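You operate a simulated robot arm through the tools that you are given. There is no shell and no other tool. Be economical: measure what you need, move in short steps, check, and stop when the job is done.

Carry out the task below with a simulated two-armed robot. There is one attempt and no reset: what you move stays moved.

Task
Carry the steel tray with both arms and set it on the top of the packing table.

Only the result counts: the job must be done as asked and must still hold three seconds after the hand-in. Knocking over, shifting, dropping, spilling or breaking anything else fails it.

Robot
Two 6-joint arms with three-finger grippers on one trunk, on a base that drives. Base frame: it is fixed to the floor where the robot stands at the start and does not move with it; the origin is under the middle of the robot, x ahead of it, y to its left, z up; the surface under the hand at the start is at about z = 800. Readings come in mm, rad, newtons and seconds.
The left shoulder is at the start at [40, 147, 1357], the right one opposite. With the tool pointing down near the work surface each hand reaches from about 300 to 520 mm from the robot's upright axis, wherever it stands, measured 20 degrees to its own side. Places, roughly: steel tray (38x20x6 cm) [500, 0, 800]; top of the packing table [700, -1200, 800]. Payload 2.69 kg a hand.
The TCP of each hand is the grasp point between the finger pads, 29 mm short of the fingertips. In the tool frame z runs along the fingers and y along their closing line. The gripper opens to 120 mm. The gripper's body begins 78 mm behind the TCP.
Orientation is that of the tool frame in the base frame, as a unit quaternion [x, y, z, w]. With the fingers straight down and closing along the base's y, the tool's x points along the base's -x, its y along +y and its z along -z.

Tools
- The arms move only by the tool arm_command. It takes "left_plan", "right_plan" or both (then of equal length, played together; a hand with none holds still); each is one flat list of numbers, 7 for each row, row after row: the turn, a rotation vector about the tool's x, y, z in rad, then the shift along the tool's x, y, z in mm, then the gripper command, from -1 (shut) to 1 (fully open), values between in proportion. In form: [ax, ay, az, tx, ty, tz, hand, ax, ay, az, tx, ty, tz, hand, ...]. A call has 1 to 10 rows; each row is the pose to reach, as a shift and turn from the pose commanded when the call began, along the tool's axes at that moment. Each row takes 0.2 s and may step no farther than 50 mm and 0.15 rad from the row before; otherwise, or with a gripper value out of range, the whole call is refused. Where a pose cannot be reached the arm comes as near as it can. A force on the tool above 40 N (or 10 N above the force at the start of the call, whichever is more), or a blocked arm, ends the call early, and 0.2 s more pass. Each finger halts on what it meets, pressing with about 26 N; the grip force reading is that of the motor and also rises with nothing between the fingers. The clock runs only during rows and for 0.2 s after the last one: add rows that repeat a pose to give the fingers time. It gives the time, the measured TCP pose, the force on the tool (base axes), the opening and the grip force at its end, in the units of the frame above (readings bear some noise), with the torque about the TCP (base axes, N m) and any sound that the robot's microphone picked up, and new pictures: "show" is both (left out), scene, wrist or none (wrist: the cameras of the hands that moved).
- Cameras (640 x 400 px; columns grow to the right, rows downward): "scene" is now at [82.9, -3.1, 1551.6]; the picture's right is [-0.07, -1.00, 0.00], its down [-0.87, 0.06, -0.49] and it looks along [0.49, -0.03, -0.87] (base axes); focal length 264 px, centre (320, 200). "left" rides on the left gripper at [63, 0, -104] in its tool frame; the picture's right is [0.00, 1.00, 0.00], its down [-0.83, 0.00, -0.56] and it looks along [-0.56, 0.00, 0.83] (tool axes); focal length 275 px, centre (320, 200). "right" rides on the right gripper at [63, 0, -104] in its tool frame; the picture's right is [0.01, 1.00, 0.00], its down [-0.83, 0.00, -0.56] and it looks along [-0.56, 0.00, 0.83] (tool axes); focal length 275 px, centre (320, 200). There is no depth. A picture from a camera that has moved, and an enlarged one, comes with that camera's place and axes in the base frame and with its lens.
- raise_lower(by): slides the trunk up (or, below 0, down) by that many mm; the arms and the scene camera ride with it, the base frame stays. It gives what a move gives, with no picture.
- steer(legs): drives the robot by 1 to 6 legs, each [ahead, turn to the left] in mm and rad, along the robot's own axes; the way and the turn of a leg run together, so that a leg with both is an arc; at most 1500 mm and 3.142 rad a leg. The arms and the cameras ride along, it lands a little off, and it stops where it bumps. It gives what a move gives, and a new picture of the scene camera.
- turn_head(pan, tilt): turns the head with the scene camera to pan (to the left, within 1.501 rad either way) and tilt (down, from -0.506 to 1.204), counted from straight ahead of the robot. It gives what a move gives, and a new picture of the scene camera.
- zoom(camera, box): a new picture of the part [left, top, right, bottom] of that camera's present view, enlarged. The clock stands still meanwhile.
- close_job(): hands the job in; it is judged then, once.

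Go step by step. Nothing tells you exact positions but the pictures and the camera data: compare them with the known pose of the tool, close in by small moves and look again before you grip or let go. The budget is 120 turns and 260 pictures, counting those below and the enlarged ones. Unless the task says otherwise, let go and move clear before handing in, and close with one line.

The tools are called after "Request:" as name(argument=value, ...) on one line, values as JSON. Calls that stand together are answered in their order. arm_command: Moves the arms, as the interface text tells. Its arguments: {"type":"object","properties":{"left_plan":{"type":"array","items":{"type":"number"}},"right_plan":{"type":"array","items":{"type":"number"}},"show":{"type":"string","enum":["both","scene","wrist","none"]}},"required":[]} The other tools are called the same way: raise_lower (by) slides the trunk up or down; steer (legs) drives the base; turn_head (pan, tilt) turns the head that bears the scene camera; zoom (camera, box) takes an enlarged picture of a part of a camera's view; close_job () hands the job in.

At the start:

```text
time_s: 0.0
left_tool_pos: [488.0, 236.7, 1013.7]
left_tool_rot: [0.001, 1.0, 0.0, 0.0]
left_wrist_force: [-0.3, -0.5, 0.7]
left_torque: [0.01, -0.04, 0.03]
left_grip_width: 120.0
left_gripper_force: 0.1
right_tool_pos: [517.6, -157.7, 1013.0]
right_tool_rot: [0.002, 1.0, 0.0, 0.0]
right_wrist_force: [1.0, 0.0, -0.2]
right_torque: [0.0, 0.01, -0.01]
right_grip_width: 120.0
right_gripper_force: 0.0
trunk travel left (down, up): [-483.0, 14.0]
robot x, y, heading: [-1.5, 0.7, 0.002]
head pan, tilt: [-0.068, 1.059]
```

scene: 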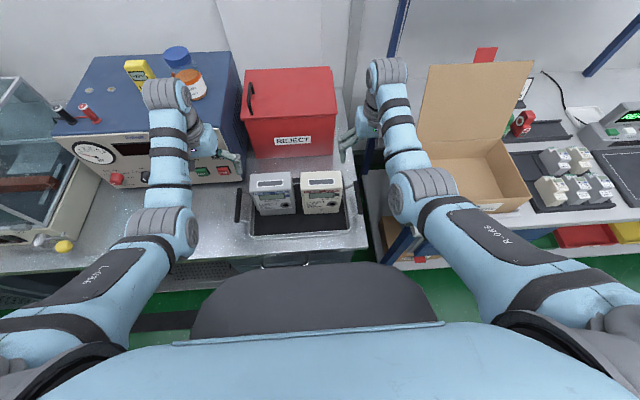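
right: 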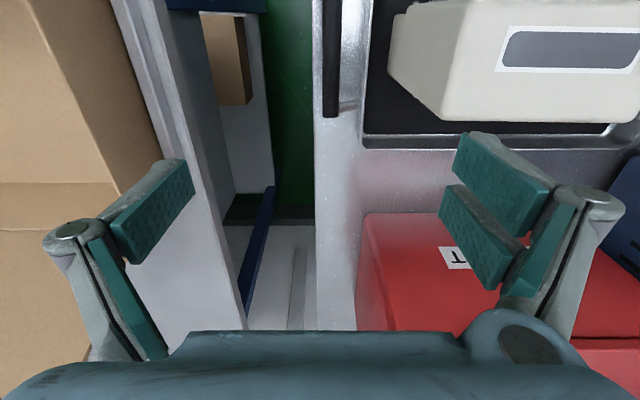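
left: 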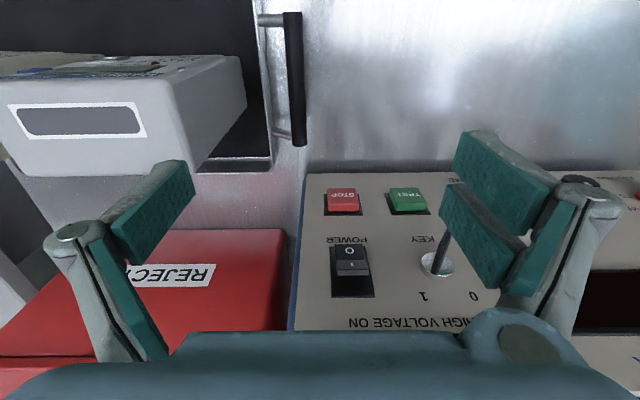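

The tray sits at the bench's front edge with two instruments on it, and a black bar handle at each end. I'll enlarge the view of it before moving.

Request:
zoom(camera="scene", box=[220, 150, 380, 250])

Request:
zoom(camera="scene", box=[360, 40, 640, 250])

Request:
turn_head(pan=-0.9, tilt=0.7)

```text
4.00 times, centred on (300, 200) of scene
camera zoom: at [82.9, -3.1, 1551.6], right [-0.07, -1.0, 0.0], down [-0.87, 0.06, -0.49], along [0.49, -0.03, -0.87], focal length 1054 px, centre (400, 200)
```

zoom: 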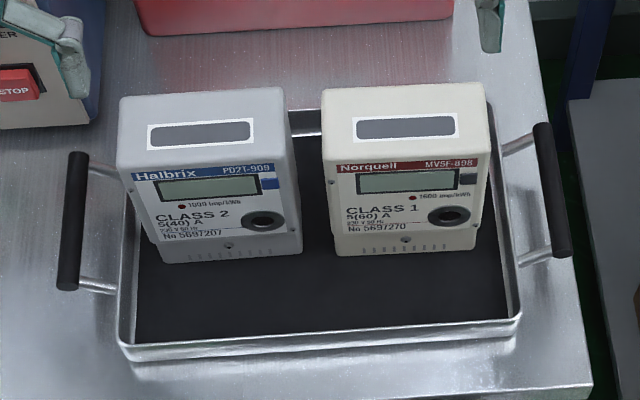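

```text
1.90 times, centred on (500, 145) of scene
camera zoom: at [82.9, -3.1, 1551.6], right [-0.07, -1.0, 0.0], down [-0.87, 0.06, -0.49], along [0.49, -0.03, -0.87], focal length 502 px, centre (-23, 305)
```

zoom: 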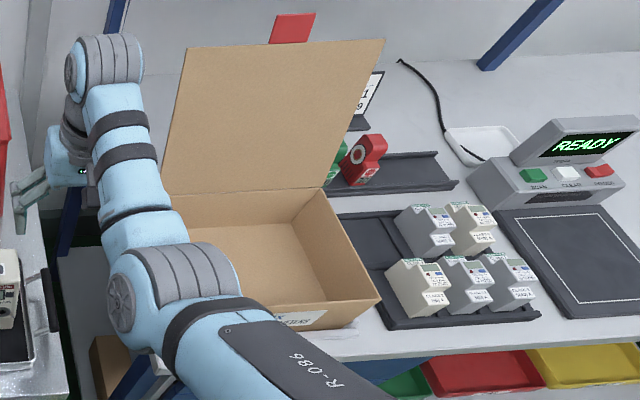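

```text
time_s: 1.2
left_tool_pos: [488.1, 235.4, 1014.2]
left_tool_rot: [0.001, 1.0, 0.0, 0.0]
left_wrist_force: [0.9, -0.6, -0.4]
left_torque: [0.01, -0.02, 0.0]
left_grip_width: 120.0
left_gripper_force: 0.0
right_tool_pos: [518.8, -157.8, 1013.2]
right_tool_rot: [0.001, 1.0, 0.001, 0.001]
right_wrist_force: [0.1, -0.4, 0.6]
right_torque: [-0.01, 0.01, 0.0]
right_grip_width: 120.1
right_gripper_force: 0.0
trunk travel left (down, up): [-483.0, 14.0]
robot x, y, heading: [3.9, 3.3, -0.001]
head pan, tilt: [-0.901, 0.7]
camera scene: at [70.0, -65.1, 1579.0], right [-0.78, -0.62, 0.0], down [-0.4, 0.5, -0.76], along [0.48, -0.6, -0.64], focal length 264 px, centre (320, 200)
```

scene: 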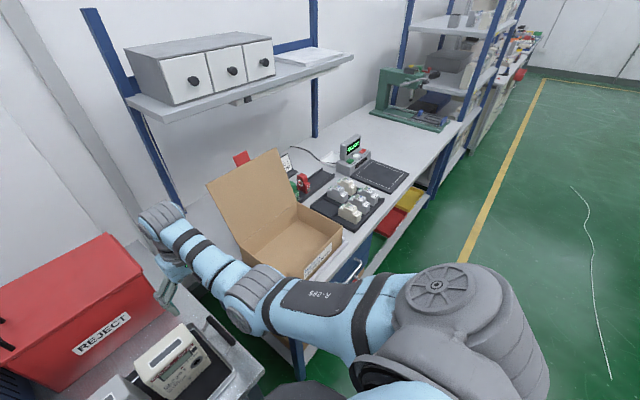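

The meters come within a few cm of the handles, so I'll narrow the fingers first. I put the handles at about [468, 215, 868] and [470, -142, 868]. I'll hover over them and look again.

Request:
arm_command(left_plan=[0, 0, 0, 0, 0, 0, -0.3, 0, 0, 0, 10, -10, 10, -0.3, 0, 0, 0, 20, -21, 30, -0.3, 0, 0, 0, 20, -21, 30, -0.3], right_plan=[0, 0, 0, 0, 0, 0, -0.3, 0, 0, 0, 25, 8, 10, -0.3, 0, 0, 0, 49, 16, 30, -0.3, 0, 0, 0, 49, 16, 30, -0.3], show="wrist")

Request:
turn_head(pan=0.0, tilt=1.05)

Request:
zoom(camera="scene", box=[220, 150, 380, 250])

```text
time_s: 2.2
left_tool_pos: [468.3, 215.7, 983.2]
left_tool_rot: [0.0, 1.0, 0.0, 0.0]
left_wrist_force: [0.3, 0.1, 0.1]
left_torque: [0.03, 0.02, -0.02]
left_grip_width: 41.7
left_gripper_force: 0.0
right_tool_pos: [470.0, -141.5, 982.8]
right_tool_rot: [0.001, 1.0, -0.001, 0.0]
right_wrist_force: [0.1, 0.7, -0.8]
right_torque: [0.0, -0.02, -0.01]
right_grip_width: 41.8
right_gripper_force: 0.1
trunk travel left (down, up): [-483.0, 14.0]
robot x, y, heading: [1.4, 1.4, -0.004]
head pan, tilt: [-0.901, 0.7]
camera right: at [407.7, -140.2, 1086.6], right [0.0, 1.0, 0.0], down [0.83, 0.0, 0.56], along [0.56, 0.0, -0.83], focal length 275 px, centre (320, 200)
camera left: at [405.8, 215.1, 1089.5], right [0.01, 1.0, 0.0], down [0.83, 0.0, 0.56], along [0.56, 0.0, -0.83], focal length 275 px, centre (320, 200)
```

right: 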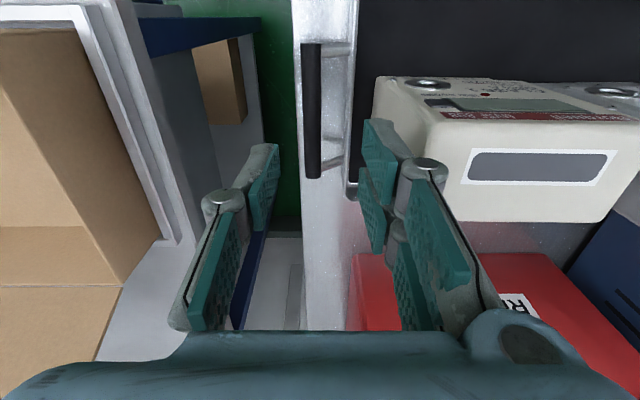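
left: 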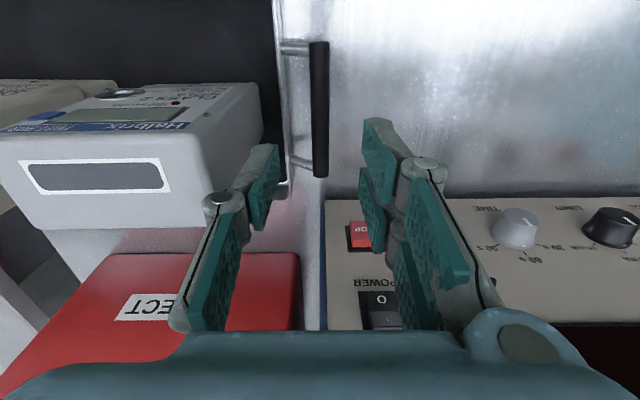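

```text
time_s: 3.4
left_tool_pos: [468.4, 216.1, 983.1]
left_tool_rot: [0.001, 1.0, 0.0, 0.001]
left_wrist_force: [-0.3, 0.3, 0.2]
left_torque: [-0.01, 0.01, 0.01]
left_grip_width: 42.1
left_gripper_force: 0.1
right_tool_pos: [470.4, -141.4, 983.6]
right_tool_rot: [0.0, 1.0, 0.0, 0.0]
right_wrist_force: [0.6, -0.1, -1.1]
right_torque: [0.0, 0.0, -0.01]
right_grip_width: 42.0
right_gripper_force: 0.0
trunk travel left (down, up): [-483.0, 14.0]
robot x, y, heading: [0.3, 0.5, -0.003]
head pan, tilt: [0.0, 1.051]
camera scene: at [83.5, 1.2, 1552.2], right [0.0, -1.0, 0.0], down [-0.87, 0.0, -0.5], along [0.5, 0.0, -0.87], focal length 264 px, centre (320, 200)
```

scene: 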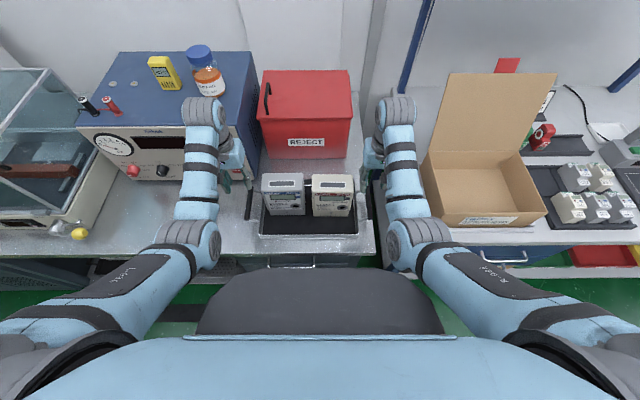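

```text
4.00 times, centred on (300, 200) of scene
camera zoom: at [83.5, 1.2, 1552.2], right [0.0, -1.0, 0.0], down [-0.87, 0.0, -0.5], along [0.5, 0.0, -0.87], focal length 1054 px, centre (400, 200)
```

zoom: 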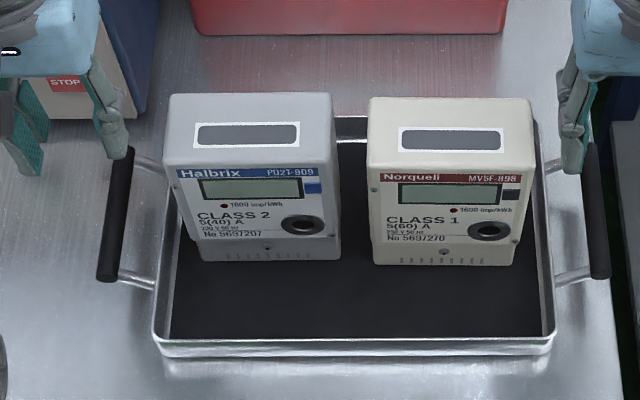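

The handle bars run along x at about y = 216 and y = -149, with z around 855, and there is little room beside the meters. I'll zoom the left wrist view to measure the meter's clearance.

Request:
zoom(camera="left", box=[160, 20, 360, 200])

Request:
zoom(camera="right", box=[280, 20, 480, 200])

```text
2.22 times, centred on (260, 110) of left
camera zoom: at [405.3, 215.1, 1089.8], right [0.01, 1.0, 0.0], down [0.83, 0.0, 0.56], along [0.56, 0.0, -0.83], focal length 612 px, centre (453, 400)
```

zoom: 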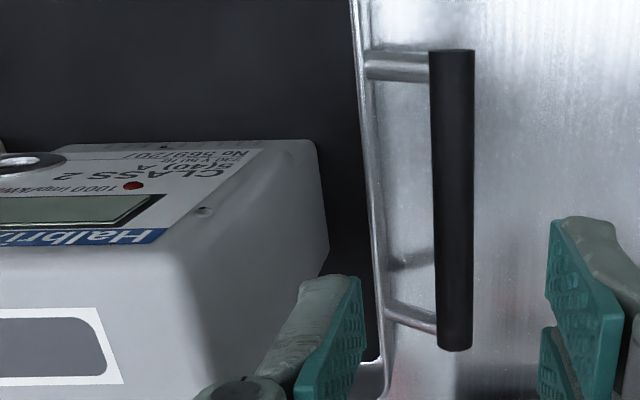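

```text
2.22 times, centred on (380, 110) of right
camera zoom: at [407.5, -140.2, 1087.0], right [0.0, 1.0, 0.0], down [0.83, 0.0, 0.56], along [0.56, 0.0, -0.83], focal length 612 px, centre (187, 400)
```

zoom: 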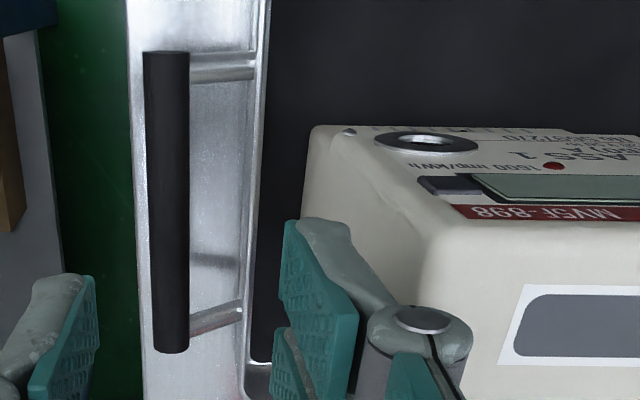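

The meters' outer upper edges are at about y = 152 and y = -85, with tops at z of about 942. I'll tilt each hand 0.15 rad outward, narrow the fingers to 28 mm and come down partway over the bars.

Request:
arm_command(left_plan=[0.08, 0, 0, -5, 1, 20, -0.53, 0.15, 0, 0, -10, 2, 45, -0.53, 0.15, 0, 0, -10, 2, 73, -0.53, 0.15, 0, 0, -10, 2, 73, -0.53], right_plan=[-0.08, 0, 0, -4, -5, 20, -0.53, -0.15, 0, 0, -8, -9, 45, -0.53, -0.15, 0, 0, -8, -9, 73, -0.53, -0.15, 0, 0, -8, -9, 73, -0.53])

Request:
zoom(camera="left", box=[220, 20, 420, 200])

Request:
zoom(camera="right", box=[220, 20, 420, 200])

Request:
zoom(camera="scene", box=[220, 150, 380, 250])

```text
time_s: 4.4
left_tool_pos: [477.2, 217.4, 912.3]
left_tool_rot: [0.0, 0.997, -0.074, 0.0]
left_wrist_force: [0.5, 0.1, 0.6]
left_torque: [0.01, 0.0, 0.02]
left_grip_width: 28.1
left_gripper_force: 0.1
right_tool_pos: [477.0, -150.3, 909.3]
right_tool_rot: [0.001, 0.997, 0.075, 0.0]
right_wrist_force: [0.0, -0.3, 0.1]
right_torque: [0.0, 0.02, 0.02]
right_grip_width: 28.0
right_gripper_force: 0.1
trunk travel left (down, up): [-483.0, 14.0]
robot x, y, heading: [0.4, -0.3, -0.003]
head pan, tilt: [0.0, 1.051]
camera scene: at [83.3, 1.5, 1552.2], right [0.0, -1.0, 0.0], down [-0.87, 0.0, -0.5], along [0.5, 0.0, -0.87], focal length 264 px, centre (320, 200)
camera right: at [415.0, -165.3, 1012.9], right [0.0, 0.99, 0.15], down [0.83, -0.08, 0.55], along [0.56, 0.13, -0.82], focal length 275 px, centre (320, 200)
camera left: at [413.8, 232.9, 1016.4], right [0.01, 0.99, -0.15], down [0.83, 0.08, 0.55], along [0.56, -0.13, -0.82], focal length 275 px, centre (320, 200)
```

scene: 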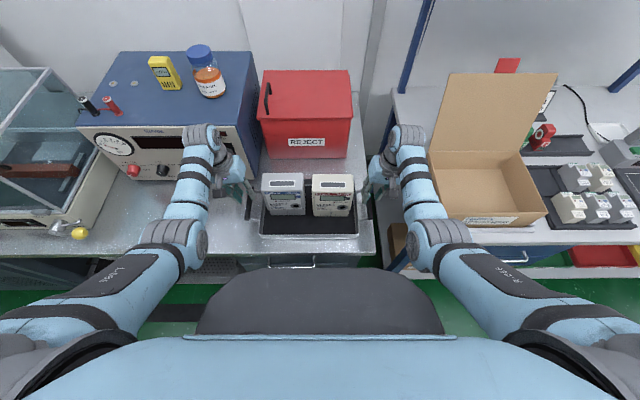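
right: 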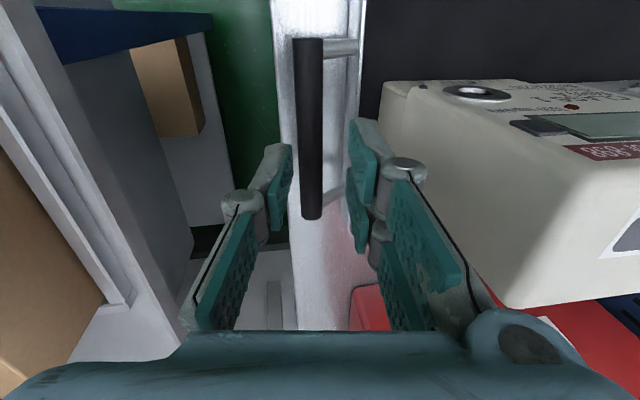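
left: 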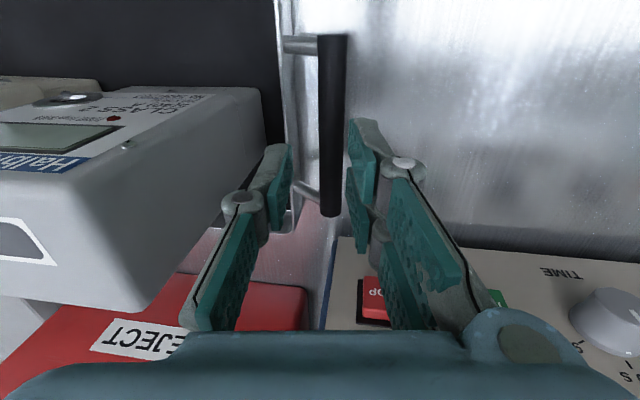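

```text
2.22 times, centred on (320, 110) of left
camera zoom: at [413.8, 232.9, 1016.4], right [0.01, 0.99, -0.15], down [0.83, 0.08, 0.55], along [0.56, -0.13, -0.82], focal length 612 px, centre (320, 400)
```

zoom: 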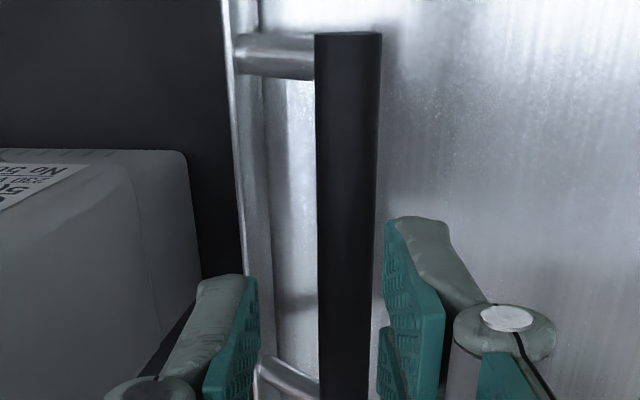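

```text
2.22 times, centred on (320, 110) of right
camera zoom: at [415.0, -165.3, 1012.9], right [0.0, 0.99, 0.15], down [0.83, -0.08, 0.55], along [0.56, 0.13, -0.82], focal length 612 px, centre (320, 400)
```

zoom: 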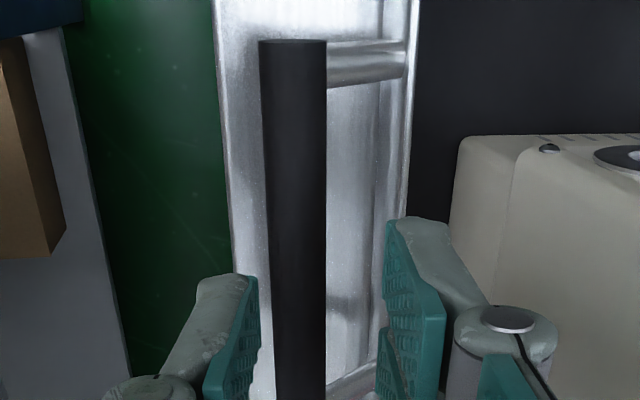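

```text
4.00 times, centred on (300, 200) of scene
camera zoom: at [83.3, 1.5, 1552.2], right [0.0, -1.0, 0.0], down [-0.87, 0.0, -0.5], along [0.5, 0.0, -0.87], focal length 1054 px, centre (400, 200)
```

zoom: 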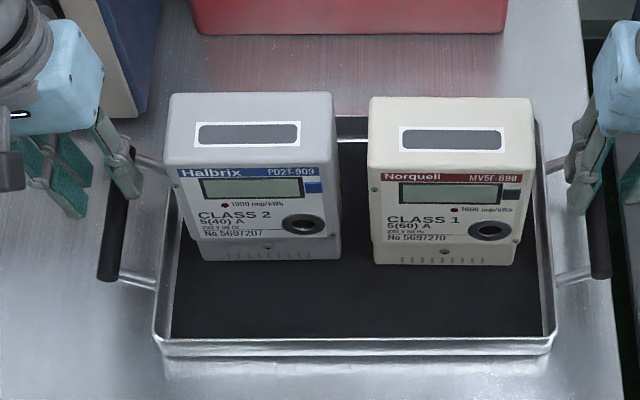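

The bars are centred between the fingers and sit at about z = 856. I'll go straight down to a TCP height of 872, so the bar lies near the fingertips and the palms stay clear of the meters.

Request:
arm_command(left_plan=[0, 0, 0, 0, 2, 13, -0.53, 0, 0, 0, 0, 4, 26, -0.53, 0, 0, 0, 0, 6, 39.5, -0.53, 0, 0, 0, 0, 6, 39.5, -0.53], right_plan=[0, 0, 0, 0, -1.5, 12, -0.53, 0, 0, 0, 0, -3, 24, -0.53, 0, 0, 0, 0, -4.5, 36.5, -0.53, 0, 0, 0, 0, -4.5, 36.5, -0.53])

Request:
zoom(camera="scene", box=[220, 150, 380, 250])

```text
time_s: 5.4
left_tool_pos: [477.6, 217.7, 871.2]
left_tool_rot: [0.001, 0.997, -0.075, -0.001]
left_wrist_force: [-0.8, 0.6, 0.5]
left_torque: [-0.02, 0.0, 0.03]
left_grip_width: 28.2
left_gripper_force: 0.1
right_tool_pos: [479.2, -149.9, 874.0]
right_tool_rot: [0.001, 0.997, 0.075, 0.0]
right_wrist_force: [0.7, 0.5, 0.1]
right_torque: [0.03, 0.0, -0.03]
right_grip_width: 28.4
right_gripper_force: 0.1
trunk travel left (down, up): [-483.0, 14.0]
robot x, y, heading: [2.1, -0.1, 0.002]
head pan, tilt: [0.0, 1.051]
camera scene: at [83.5, 1.3, 1552.2], right [0.0, -1.0, 0.0], down [-0.87, 0.0, -0.5], along [0.5, 0.0, -0.87], focal length 264 px, centre (320, 200)
camera right: at [415.9, -164.3, 976.4], right [0.0, 0.99, 0.15], down [0.83, -0.08, 0.55], along [0.56, 0.13, -0.82], focal length 275 px, centre (320, 200)
camera left: at [414.5, 233.2, 975.5], right [0.01, 0.99, -0.15], down [0.83, 0.08, 0.55], along [0.56, -0.13, -0.82], focal length 275 px, centre (320, 200)
```

scene: 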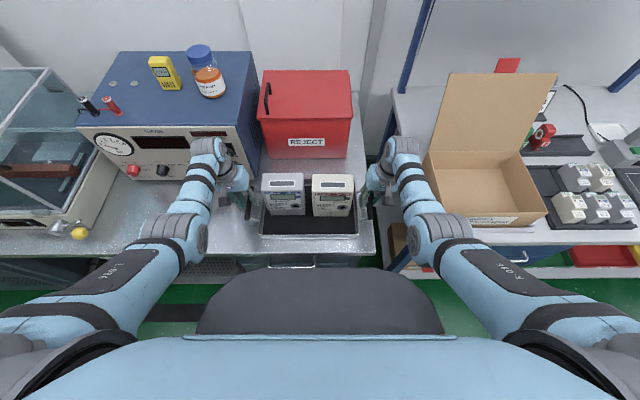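
right: 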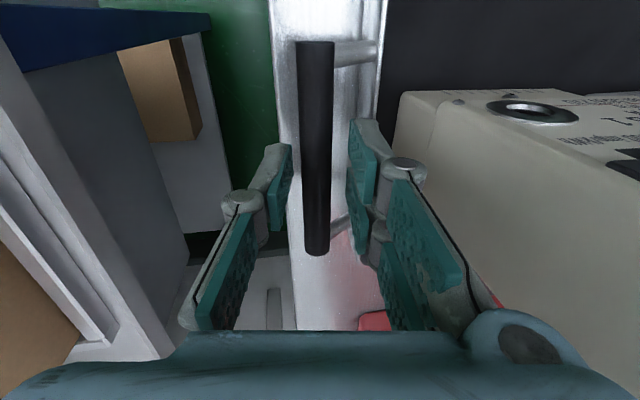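
left: 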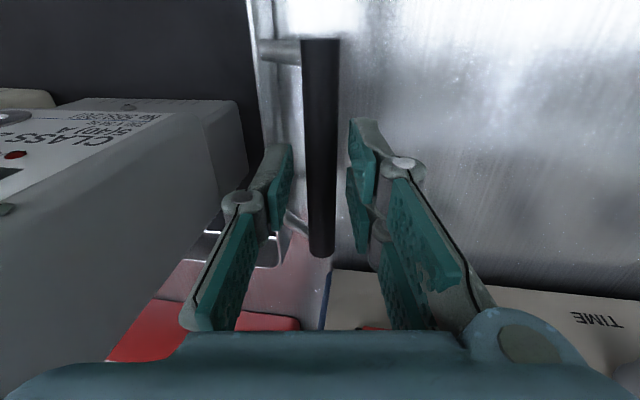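

```text
4.00 times, centred on (300, 200) of scene
camera zoom: at [83.5, 1.3, 1552.2], right [0.0, -1.0, 0.0], down [-0.87, 0.0, -0.5], along [0.5, 0.0, -0.87], focal length 1054 px, centre (400, 200)
```

zoom: 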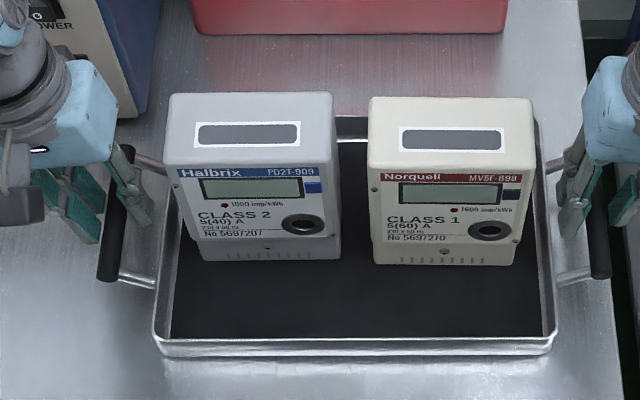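

Both bars lie between the pads with room on each side. I'll lower 5 mm more and close both grippers.

Request:
arm_command(left_plan=[0, 0, 0, 0, 0, 5, -0.53, 0, 0, 0, 0, 0, 5, -0.53, 0, 0, 0, 0, 0, 5, -0.75, 0, 0, 0, 0, 0, 5, -1, 0, 0, 0, 0, 0, 5, -1, 0, 0, 0, 0, 0, 5, -1], right_plan=[0, 0, 0, 0, 0, 6, -0.53, 0, 0, 0, 0, 0, 6, -0.53, 0, 0, 0, 0, 0, 6, -0.75, 0, 0, 0, 0, 0, 6, -1, 0, 0, 0, 0, 0, 6, -1, 0, 0, 0, 0, 0, 6, -1])

Request:
zoom(camera="scene", box=[220, 150, 380, 250])

```text
time_s: 6.8
left_tool_pos: [478.0, 219.5, 866.6]
left_tool_rot: [0.0, 0.997, -0.075, -0.002]
left_wrist_force: [0.1, 12.9, -1.8]
left_torque: [0.19, 0.08, 0.24]
left_grip_width: 15.5
left_gripper_force: 26.3
right_tool_pos: [477.7, -149.6, 866.1]
right_tool_rot: [0.001, 0.997, 0.075, -0.001]
right_wrist_force: [-3.0, -15.5, -0.7]
right_torque: [-0.19, -0.01, 0.32]
right_grip_width: 15.5
right_gripper_force: 26.1
trunk travel left (down, up): [-483.0, 14.0]
robot x, y, heading: [-1.2, -1.0, -0.002]
head pan, tilt: [0.0, 1.051]
camera scene: at [84.4, 1.2, 1552.1], right [0.0, -1.0, 0.0], down [-0.87, 0.0, -0.5], along [0.5, 0.0, -0.87], focal length 264 px, centre (320, 200)
camera right: at [416.1, -164.4, 970.0], right [0.0, 0.99, 0.15], down [0.83, -0.08, 0.55], along [0.55, 0.12, -0.82], focal length 275 px, centre (320, 200)
camera left: at [415.5, 233.1, 970.6], right [0.01, 0.99, -0.15], down [0.83, 0.08, 0.55], along [0.56, -0.13, -0.82], focal length 275 px, centre (320, 200)
```

scene: 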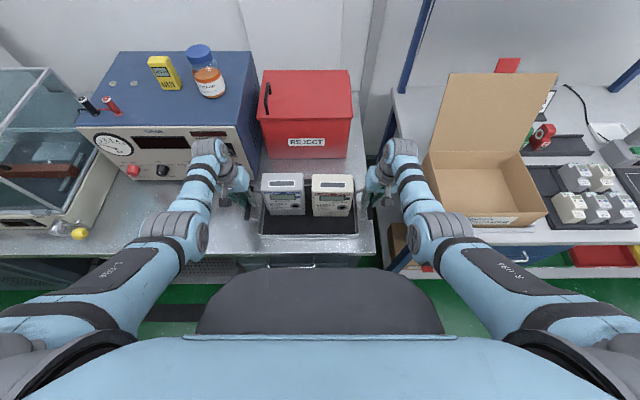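
right: 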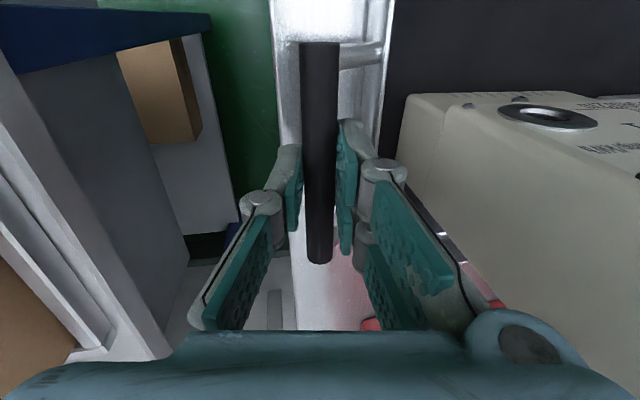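
left: 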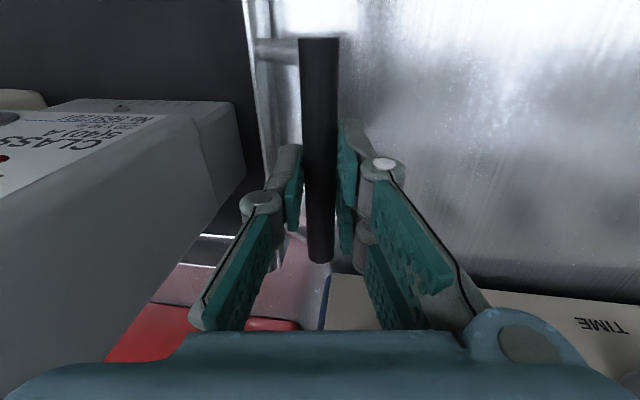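

```text
4.00 times, centred on (300, 200) of scene
camera zoom: at [84.4, 1.2, 1552.1], right [0.0, -1.0, 0.0], down [-0.87, 0.0, -0.5], along [0.5, 0.0, -0.87], focal length 1054 px, centre (400, 200)
```

zoom: 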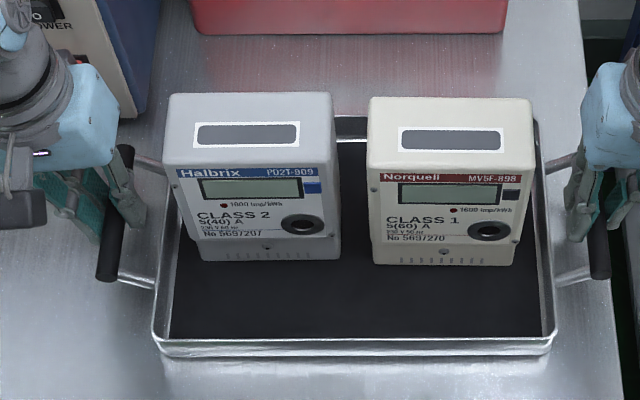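

Both bars are gripped at 15.5 mm. I'll lift 20 mm slowly, ease the sideways preload, and check for tilt.

Request:
arm_command(left_plan=[0, 0, 0, 0, 1.5, 0, -1, 0, 0, 0, 0, 0.8, -5, -1, 0, 0, 0, 0, 0, -10, -1, 0, 0, 0, 0, -0.8, -15, -1, 0, 0, 0, 0, -1.5, -20, -1, 0, 0, 0, 0, -1.5, -20, -1], right_plan=[0, 0, 0, 0, -1.5, 0, -1, 0, 0, 0, 0, -0.8, -5, -1, 0, 0, 0, 0, 0, -10, -1, 0, 0, 0, 0, 0.8, -15, -1, 0, 0, 0, 0, 1.5, -20, -1, 0, 0, 0, 0, 1.5, -20, -1], show="scene")

Request:
zoom(camera="scene", box=[220, 150, 380, 250])

```text
time_s: 8.2
left_tool_pos: [477.0, 220.0, 886.5]
left_tool_rot: [0.0, 0.997, -0.075, 0.0]
left_wrist_force: [0.4, -0.8, -0.2]
left_torque: [0.0, -0.03, 0.0]
left_grip_width: 0.0
left_gripper_force: 26.6
right_tool_pos: [476.6, -149.3, 888.3]
right_tool_rot: [0.001, 0.997, 0.075, 0.0]
right_wrist_force: [0.4, 0.1, 0.3]
right_torque: [-0.02, 0.01, 0.0]
right_grip_width: 0.0
right_gripper_force: 26.2
trunk travel left (down, up): [-483.0, 14.0]
robot x, y, heading: [-1.9, 2.3, 0.0]
head pan, tilt: [0.0, 1.051]
camera scene: at [82.9, 1.3, 1552.3], right [0.0, -1.0, 0.0], down [-0.87, 0.0, -0.5], along [0.5, 0.0, -0.87], focal length 264 px, centre (320, 200)
```

scene: 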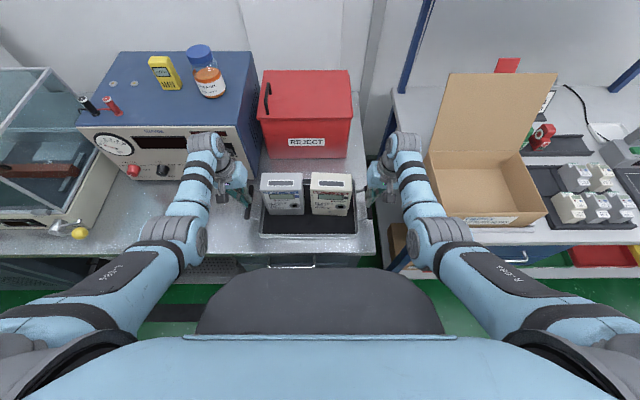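

```text
4.00 times, centred on (300, 200) of scene
camera zoom: at [82.9, 1.3, 1552.3], right [0.0, -1.0, 0.0], down [-0.87, 0.0, -0.5], along [0.5, 0.0, -0.87], focal length 1054 px, centre (400, 200)
```

zoom: 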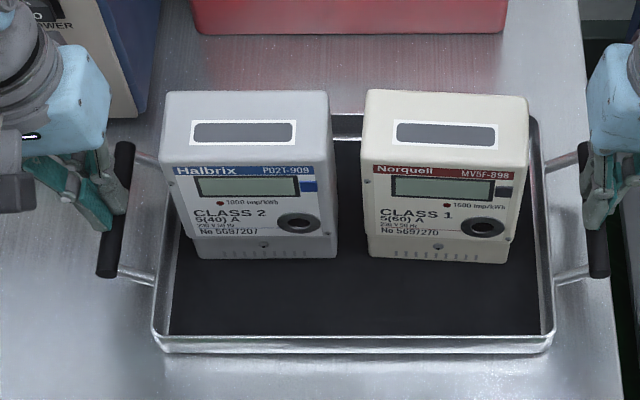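

The bars slid out of the fingertips. The tray stayed put and only the meters shifted about 3 mm on it, so the grip was too shallow. I'll back up 30 mm, reopen to 28 mm and re-measure the bar height.

Request:
arm_command(left_plan=[0, 0, 0, 0, -2.2, -15, -1, 0, 0, 0, 0, -4.5, -30, -1, 0, 0, 0, 0, -4.5, -30, -0.53, 0, 0, 0, 0, -4.5, -30, -0.53], right_plan=[0, 0, 0, 0, 2.2, -15, -1, 0, 0, 0, 0, 4.5, -30, -1, 0, 0, 0, 0, 4.5, -30, -0.53, 0, 0, 0, 0, 4.5, -30, -0.53])

Request:
zoom(camera="left", box=[220, 20, 420, 240])

Request:
zoom(camera="right", box=[220, 20, 420, 240])

Request:
zoom(camera="scene", box=[220, 150, 380, 250])

```text
time_s: 9.2
left_tool_pos: [477.7, 217.5, 916.1]
left_tool_rot: [0.002, 0.997, -0.075, 0.001]
left_wrist_force: [0.3, -0.3, -0.6]
left_torque: [-0.02, 0.03, 0.02]
left_grip_width: 28.2
left_gripper_force: 0.0
right_tool_pos: [477.6, -150.0, 918.4]
right_tool_rot: [0.001, 0.997, 0.075, 0.0]
right_wrist_force: [0.4, 0.3, -1.0]
right_torque: [-0.02, 0.01, 0.02]
right_grip_width: 28.0
right_gripper_force: 0.0
trunk travel left (down, up): [-483.0, 14.0]
robot x, y, heading: [-0.0, -1.0, 0.0]
head pan, tilt: [0.0, 1.051]
camera scene: at [83.8, 1.3, 1552.1], right [0.0, -1.0, 0.0], down [-0.87, 0.0, -0.5], along [0.5, 0.0, -0.87], focal length 264 px, centre (320, 200)
camera right: at [415.1, -164.1, 1020.8], right [0.0, 0.99, 0.15], down [0.83, -0.08, 0.55], along [0.56, 0.13, -0.82], focal length 275 px, centre (320, 200)
camera left: at [415.0, 233.5, 1021.3], right [0.01, 0.99, -0.15], down [0.83, 0.08, 0.55], along [0.56, -0.13, -0.82], focal length 275 px, centre (320, 200)
```

scene: 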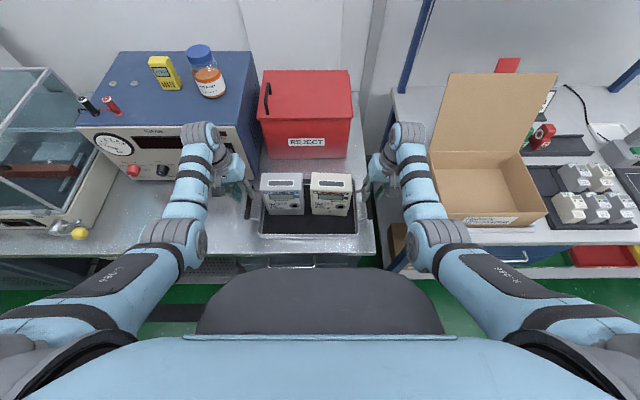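
right: 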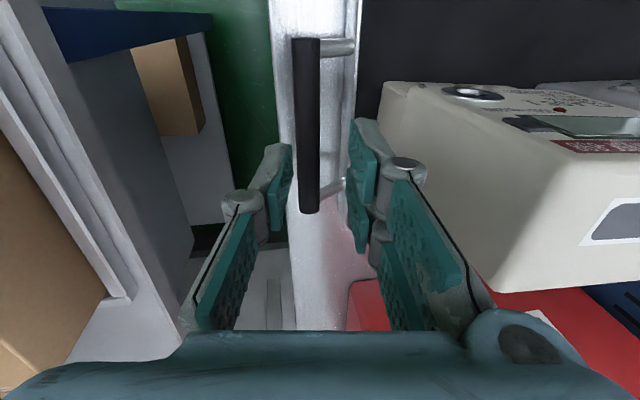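
left: 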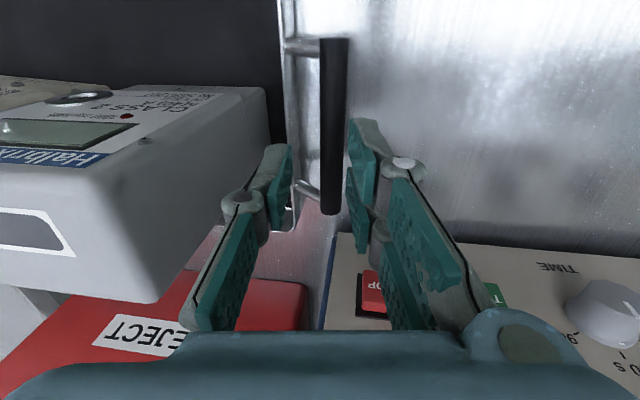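

```text
1.82 times, centred on (320, 130) of left
camera zoom: at [415.0, 233.5, 1021.3], right [0.01, 0.99, -0.15], down [0.83, 0.08, 0.55], along [0.56, -0.13, -0.82], focal length 500 px, centre (320, 327)
```

zoom: 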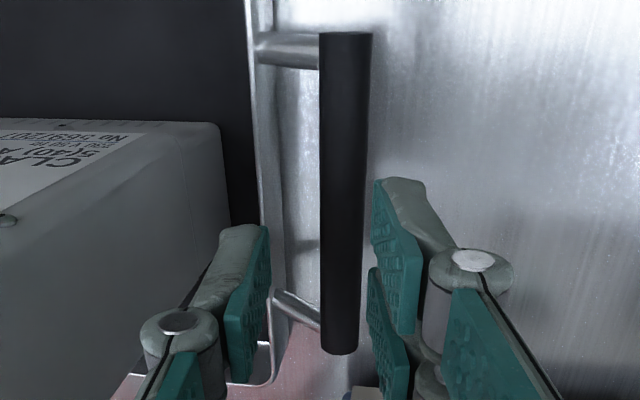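

```text
1.82 times, centred on (320, 130) of right
camera zoom: at [415.1, -164.1, 1020.8], right [0.0, 0.99, 0.15], down [0.83, -0.08, 0.55], along [0.56, 0.13, -0.82], focal length 500 px, centre (320, 327)
```

zoom: 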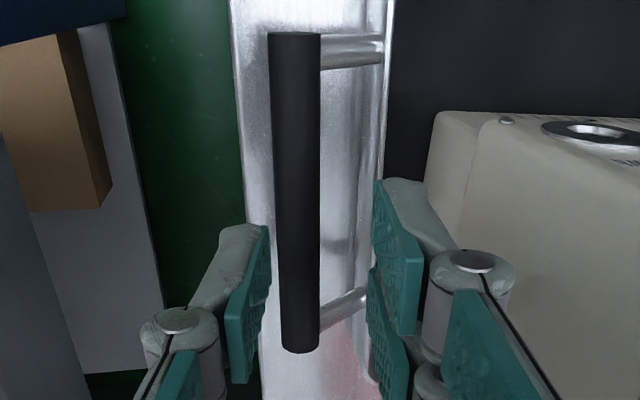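

```text
4.00 times, centred on (300, 200) of scene
camera zoom: at [83.8, 1.3, 1552.1], right [0.0, -1.0, 0.0], down [-0.87, 0.0, -0.5], along [0.5, 0.0, -0.87], focal length 1054 px, centre (400, 200)
```

zoom: 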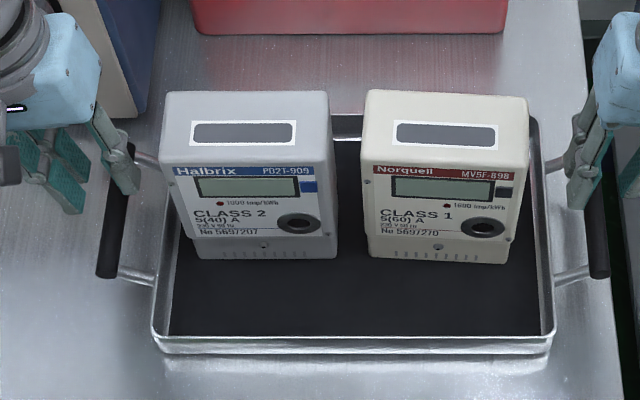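

The bars still measure about z = 857, at y of about 217 and -148. I'll go deeper this time so the bars sit fully at the grasp point, then close.

Request:
arm_command(left_plan=[0, 0, 0, 0, 2.8, 20, -0.53, 0, 0, 0, 0, 5.7, 40, -0.53, 0, 0, 0, 0, 7.4, 52, -0.53, 0, 0, 0, 0, 9, 62.4, -0.53, 0, 0, 0, 0, 9, 62.4, -0.53, 0, 0, 0, 0, 9, 62.4, -0.75, 0, 0, 0, 0, 9, 62.4, -1, 0, 0, 0, 0, 9, 62.4, -1, 0, 0, 0, 0, 9, 62.4, -1], right_plan=[0, 0, 0, 0, -2.6, 20, -0.53, 0, 0, 0, 0, -5.2, 40, -0.53, 0, 0, 0, 0, -6.8, 52, -0.53, 0, 0, 0, 0, -8.3, 64.5, -0.53, 0, 0, 0, 0, -8.3, 64.5, -0.53, 0, 0, 0, 0, -8.3, 64.5, -0.75, 0, 0, 0, 0, -8.3, 64.5, -1, 0, 0, 0, 0, -8.3, 64.5, -1, 0, 0, 0, 0, -8.3, 64.5, -1])

Request:
zoom(camera="scene", box=[220, 150, 380, 250])

```text
time_s: 11.2
left_tool_pos: [477.8, 218.4, 852.1]
left_tool_rot: [0.001, 0.997, -0.076, -0.001]
left_wrist_force: [-0.5, -17.3, 0.1]
left_torque: [-0.09, 0.01, 0.04]
left_grip_width: 14.7
left_gripper_force: 26.4
right_tool_pos: [476.3, -148.6, 853.3]
right_tool_rot: [-0.001, 0.997, 0.076, 0.0]
right_wrist_force: [1.6, 14.9, 0.8]
right_torque: [0.03, -0.1, -0.03]
right_grip_width: 14.7
right_gripper_force: 26.3
trunk travel left (down, up): [-483.0, 14.0]
robot x, y, heading: [0.5, 1.8, 0.0]
head pan, tilt: [0.0, 1.051]
camera scene: at [84.3, 1.0, 1552.1], right [0.0, -1.0, 0.0], down [-0.87, 0.0, -0.5], along [0.5, 0.0, -0.87], focal length 264 px, centre (320, 200)
camera right: at [414.5, -162.5, 956.7], right [0.0, 0.99, 0.15], down [0.83, -0.08, 0.55], along [0.56, 0.13, -0.82], focal length 275 px, centre (320, 200)
camera left: at [414.4, 232.3, 957.1], right [0.01, 0.99, -0.15], down [0.83, 0.08, 0.55], along [0.55, -0.13, -0.82], focal length 275 px, centre (320, 200)
```

scene: 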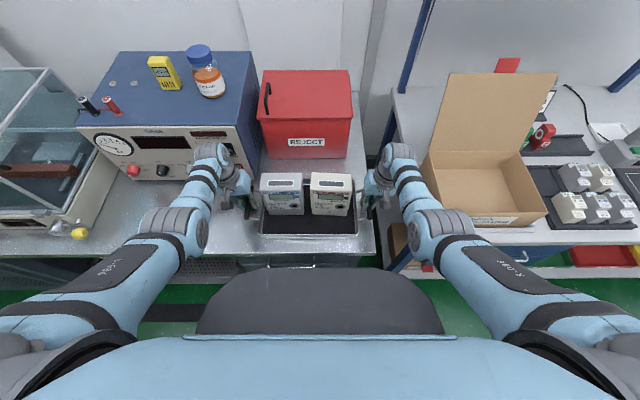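
right: 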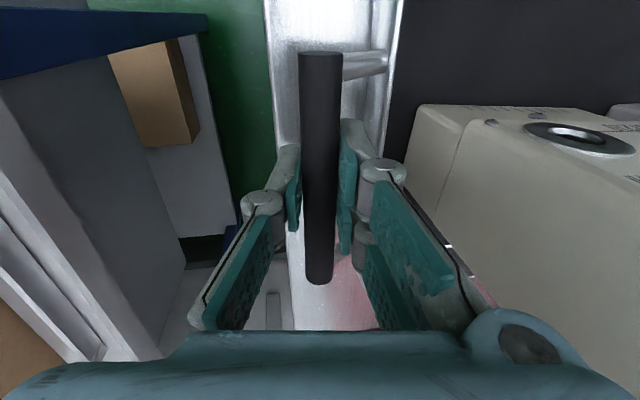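
left: 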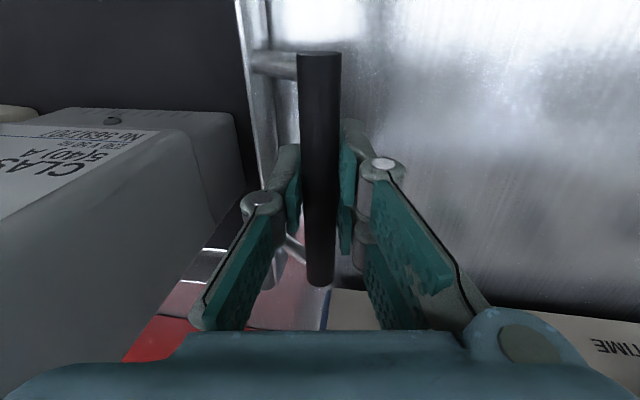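

```text
4.00 times, centred on (300, 200) of scene
camera zoom: at [84.3, 1.0, 1552.1], right [0.0, -1.0, 0.0], down [-0.87, 0.0, -0.5], along [0.5, 0.0, -0.87], focal length 1054 px, centre (400, 200)
```

zoom: 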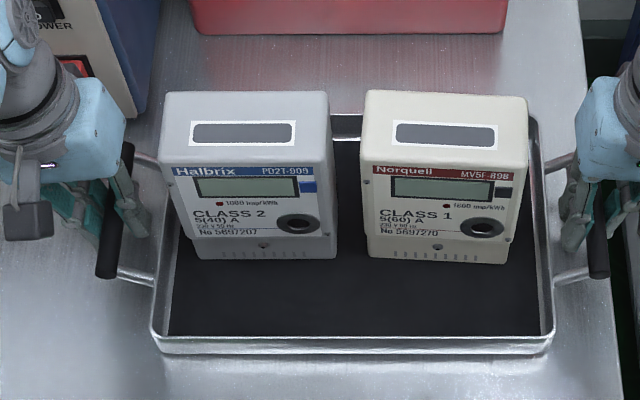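

The grip is deeper now, and the sideways load shows the hands about 1.5 mm too far out. I'll ease that and lift just 5 mm to read the weight.

Request:
arm_command(left_plan=[0, 0, 0, 0, -1.2, 0, -1, 0, 0, 0, 0, -1.5, -2, -1, 0, 0, 0, 0, -1.8, -4, -1, 0, 0, 0, 0, -2, -5, -1, 0, 0, 0, 0, -2, -5, -1], right_plan=[0, 0, 0, 0, 1.2, 0, -1, 0, 0, 0, 0, 1.5, -2, -1, 0, 0, 0, 0, 1.8, -4, -1, 0, 0, 0, 0, 2, -5, -1, 0, 0, 0, 0, 2, -5, -1], show="wrist")

Request:
zoom(camera="scene", box=[220, 150, 380, 250])

```text
time_s: 12.4
left_tool_pos: [477.2, 215.9, 857.3]
left_tool_rot: [0.0, 0.997, -0.076, -0.001]
left_wrist_force: [-0.5, -11.9, -6.2]
left_torque: [-0.06, 0.02, -0.02]
left_grip_width: 14.7
left_gripper_force: 26.1
right_tool_pos: [478.6, -147.2, 858.5]
right_tool_rot: [0.001, 0.997, 0.075, -0.002]
right_wrist_force: [-0.9, 12.8, -6.2]
right_torque: [0.01, 0.07, 0.02]
right_grip_width: 14.6
right_gripper_force: 26.2
trunk travel left (down, up): [-483.0, 14.0]
robot x, y, heading: [-0.1, 0.9, 0.002]
head pan, tilt: [0.0, 1.051]
camera right: at [415.7, -161.9, 960.8], right [0.0, 0.99, 0.15], down [0.83, -0.08, 0.55], along [0.55, 0.13, -0.82], focal length 275 px, centre (320, 200)
camera left: at [415.8, 232.3, 962.2], right [0.01, 0.99, -0.15], down [0.83, 0.08, 0.55], along [0.55, -0.13, -0.82], focal length 275 px, centre (320, 200)
```

right: 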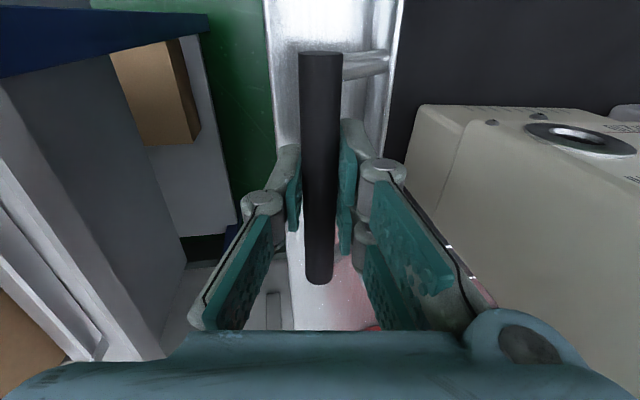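
left: 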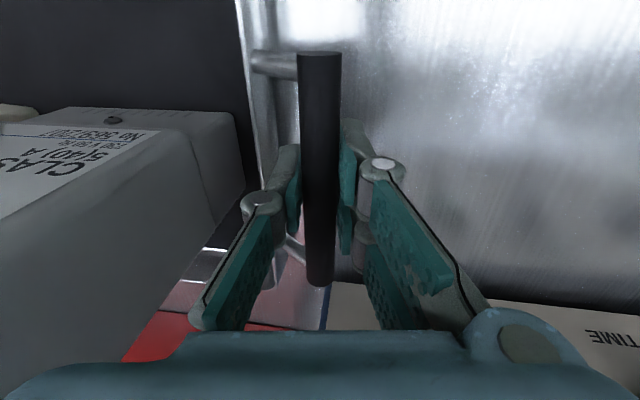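

```text
4.00 times, centred on (300, 200) of scene
camera zoom: at [86.1, 1.6, 1552.0], right [0.0, -1.0, 0.0], down [-0.87, 0.0, -0.5], along [0.5, 0.0, -0.87], focal length 1054 px, centre (400, 200)
```

zoom: 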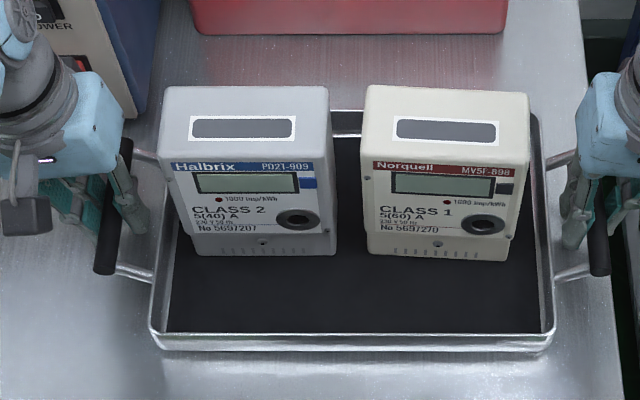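

The tray is off the bench at about 6 N per hand, level and with no slip. I'll lift another 60 mm, easing about 1 mm more of the sideways load.

Request:
arm_command(left_plan=[0, 0, 0, 0, -2, -8, -1, 0, 0, 0, 0, -3.4, -16, -1, 0, 0, 0, 0, -4.6, -24, -1, 0, 0, 0, 0, -5.8, -32, -1, 0, 0, 0, 0, -7, -40, -1, 0, 0, 0, 0, -8.2, -48, -1, 0, 0, 0, 0, -9.4, -56, -1, 0, 0, 0, 0, -10, -60, -1], right_plan=[0, 0, 0, 0, 2, -8, -1, 0, 0, 0, 0, 3.4, -16, -1, 0, 0, 0, 0, 4.6, -24, -1, 0, 0, 0, 0, 5.8, -32, -1, 0, 0, 0, 0, 7, -40, -1, 0, 0, 0, 0, 8.2, -48, -1, 0, 0, 0, 0, 9.4, -56, -1, 0, 0, 0, 0, 10, -60, -1], show="both")

```text
time_s: 14.2
left_tool_pos: [478.8, 217.5, 918.1]
left_tool_rot: [0.0, 0.997, -0.075, -0.001]
left_wrist_force: [-1.1, 6.6, -6.7]
left_torque: [0.03, 0.33, -0.21]
left_grip_width: 14.4
left_gripper_force: 25.9
right_tool_pos: [479.1, -147.4, 919.5]
right_tool_rot: [0.001, 0.997, 0.075, -0.001]
right_wrist_force: [0.2, -7.1, -5.9]
right_torque: [0.01, -0.27, -0.14]
right_grip_width: 14.3
right_gripper_force: 25.5
trunk travel left (down, up): [-483.0, 14.0]
robot x, y, heading: [0.2, -3.0, 0.001]
head pan, tilt: [0.0, 1.051]
camera scene: at [85.7, 1.5, 1552.0], right [0.0, -1.0, 0.0], down [-0.87, 0.0, -0.5], along [0.5, 0.0, -0.87], focal length 264 px, centre (320, 200)
camera right: at [416.0, -161.8, 1022.2], right [0.0, 0.99, 0.15], down [0.83, -0.08, 0.55], along [0.56, 0.13, -0.82], focal length 275 px, centre (320, 200)
camera left: at [416.6, 232.0, 1022.7], right [0.0, 0.99, -0.15], down [0.83, 0.08, 0.55], along [0.55, -0.13, -0.82], focal length 275 px, centre (320, 200)
```

scene: 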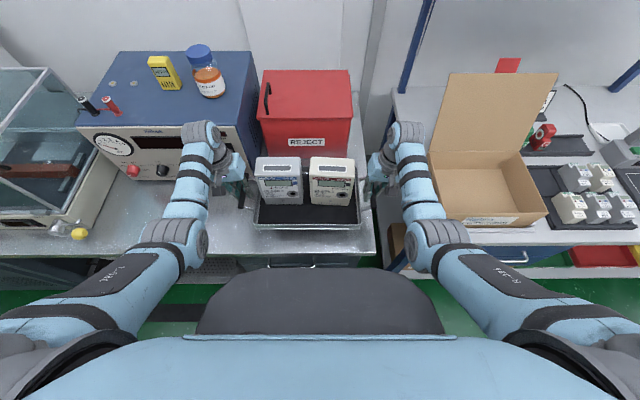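
right: 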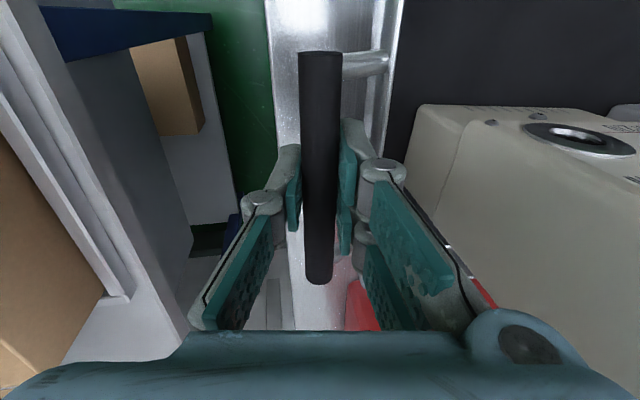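
left: 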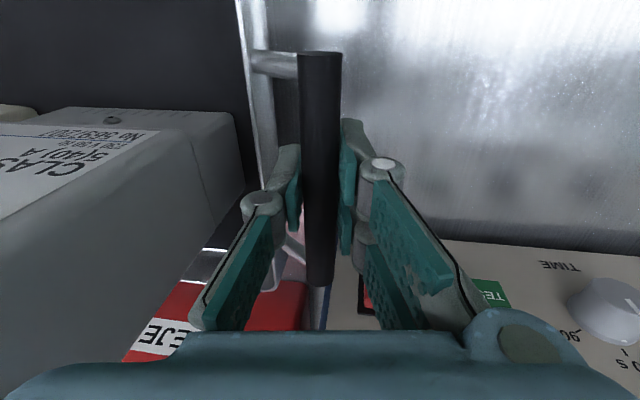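

The tray is level, both grips hold at 14.4 mm and the loads are even. Now I'll back away from the bench.

Request:
steer(legs=[[-150, 0]])

```text
time_s: 15.5
left_tool_pos: [332.1, 216.2, 915.9]
left_tool_rot: [0.001, 0.997, -0.075, -0.003]
left_wrist_force: [-1.2, 11.7, -6.4]
left_torque: [0.03, -0.02, -0.13]
left_grip_width: 14.6
left_gripper_force: 26.2
right_tool_pos: [330.3, -148.1, 918.9]
right_tool_rot: [0.001, 0.997, 0.074, -0.002]
right_wrist_force: [0.3, -11.4, -7.4]
right_torque: [-0.01, 0.1, -0.1]
right_grip_width: 14.5
right_gripper_force: 26.5
trunk travel left (down, up): [-483.0, 14.0]
robot x, y, heading: [-151.2, -4.3, 0.001]
head pan, tilt: [0.0, 1.051]
camera scene: at [-59.6, 1.6, 1551.7], right [0.0, -1.0, 0.0], down [-0.87, 0.0, -0.49], along [0.49, 0.0, -0.87], focal length 264 px, centre (320, 200)
```

scene: 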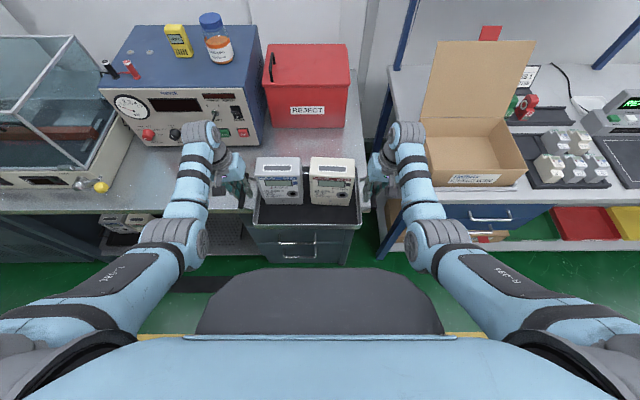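

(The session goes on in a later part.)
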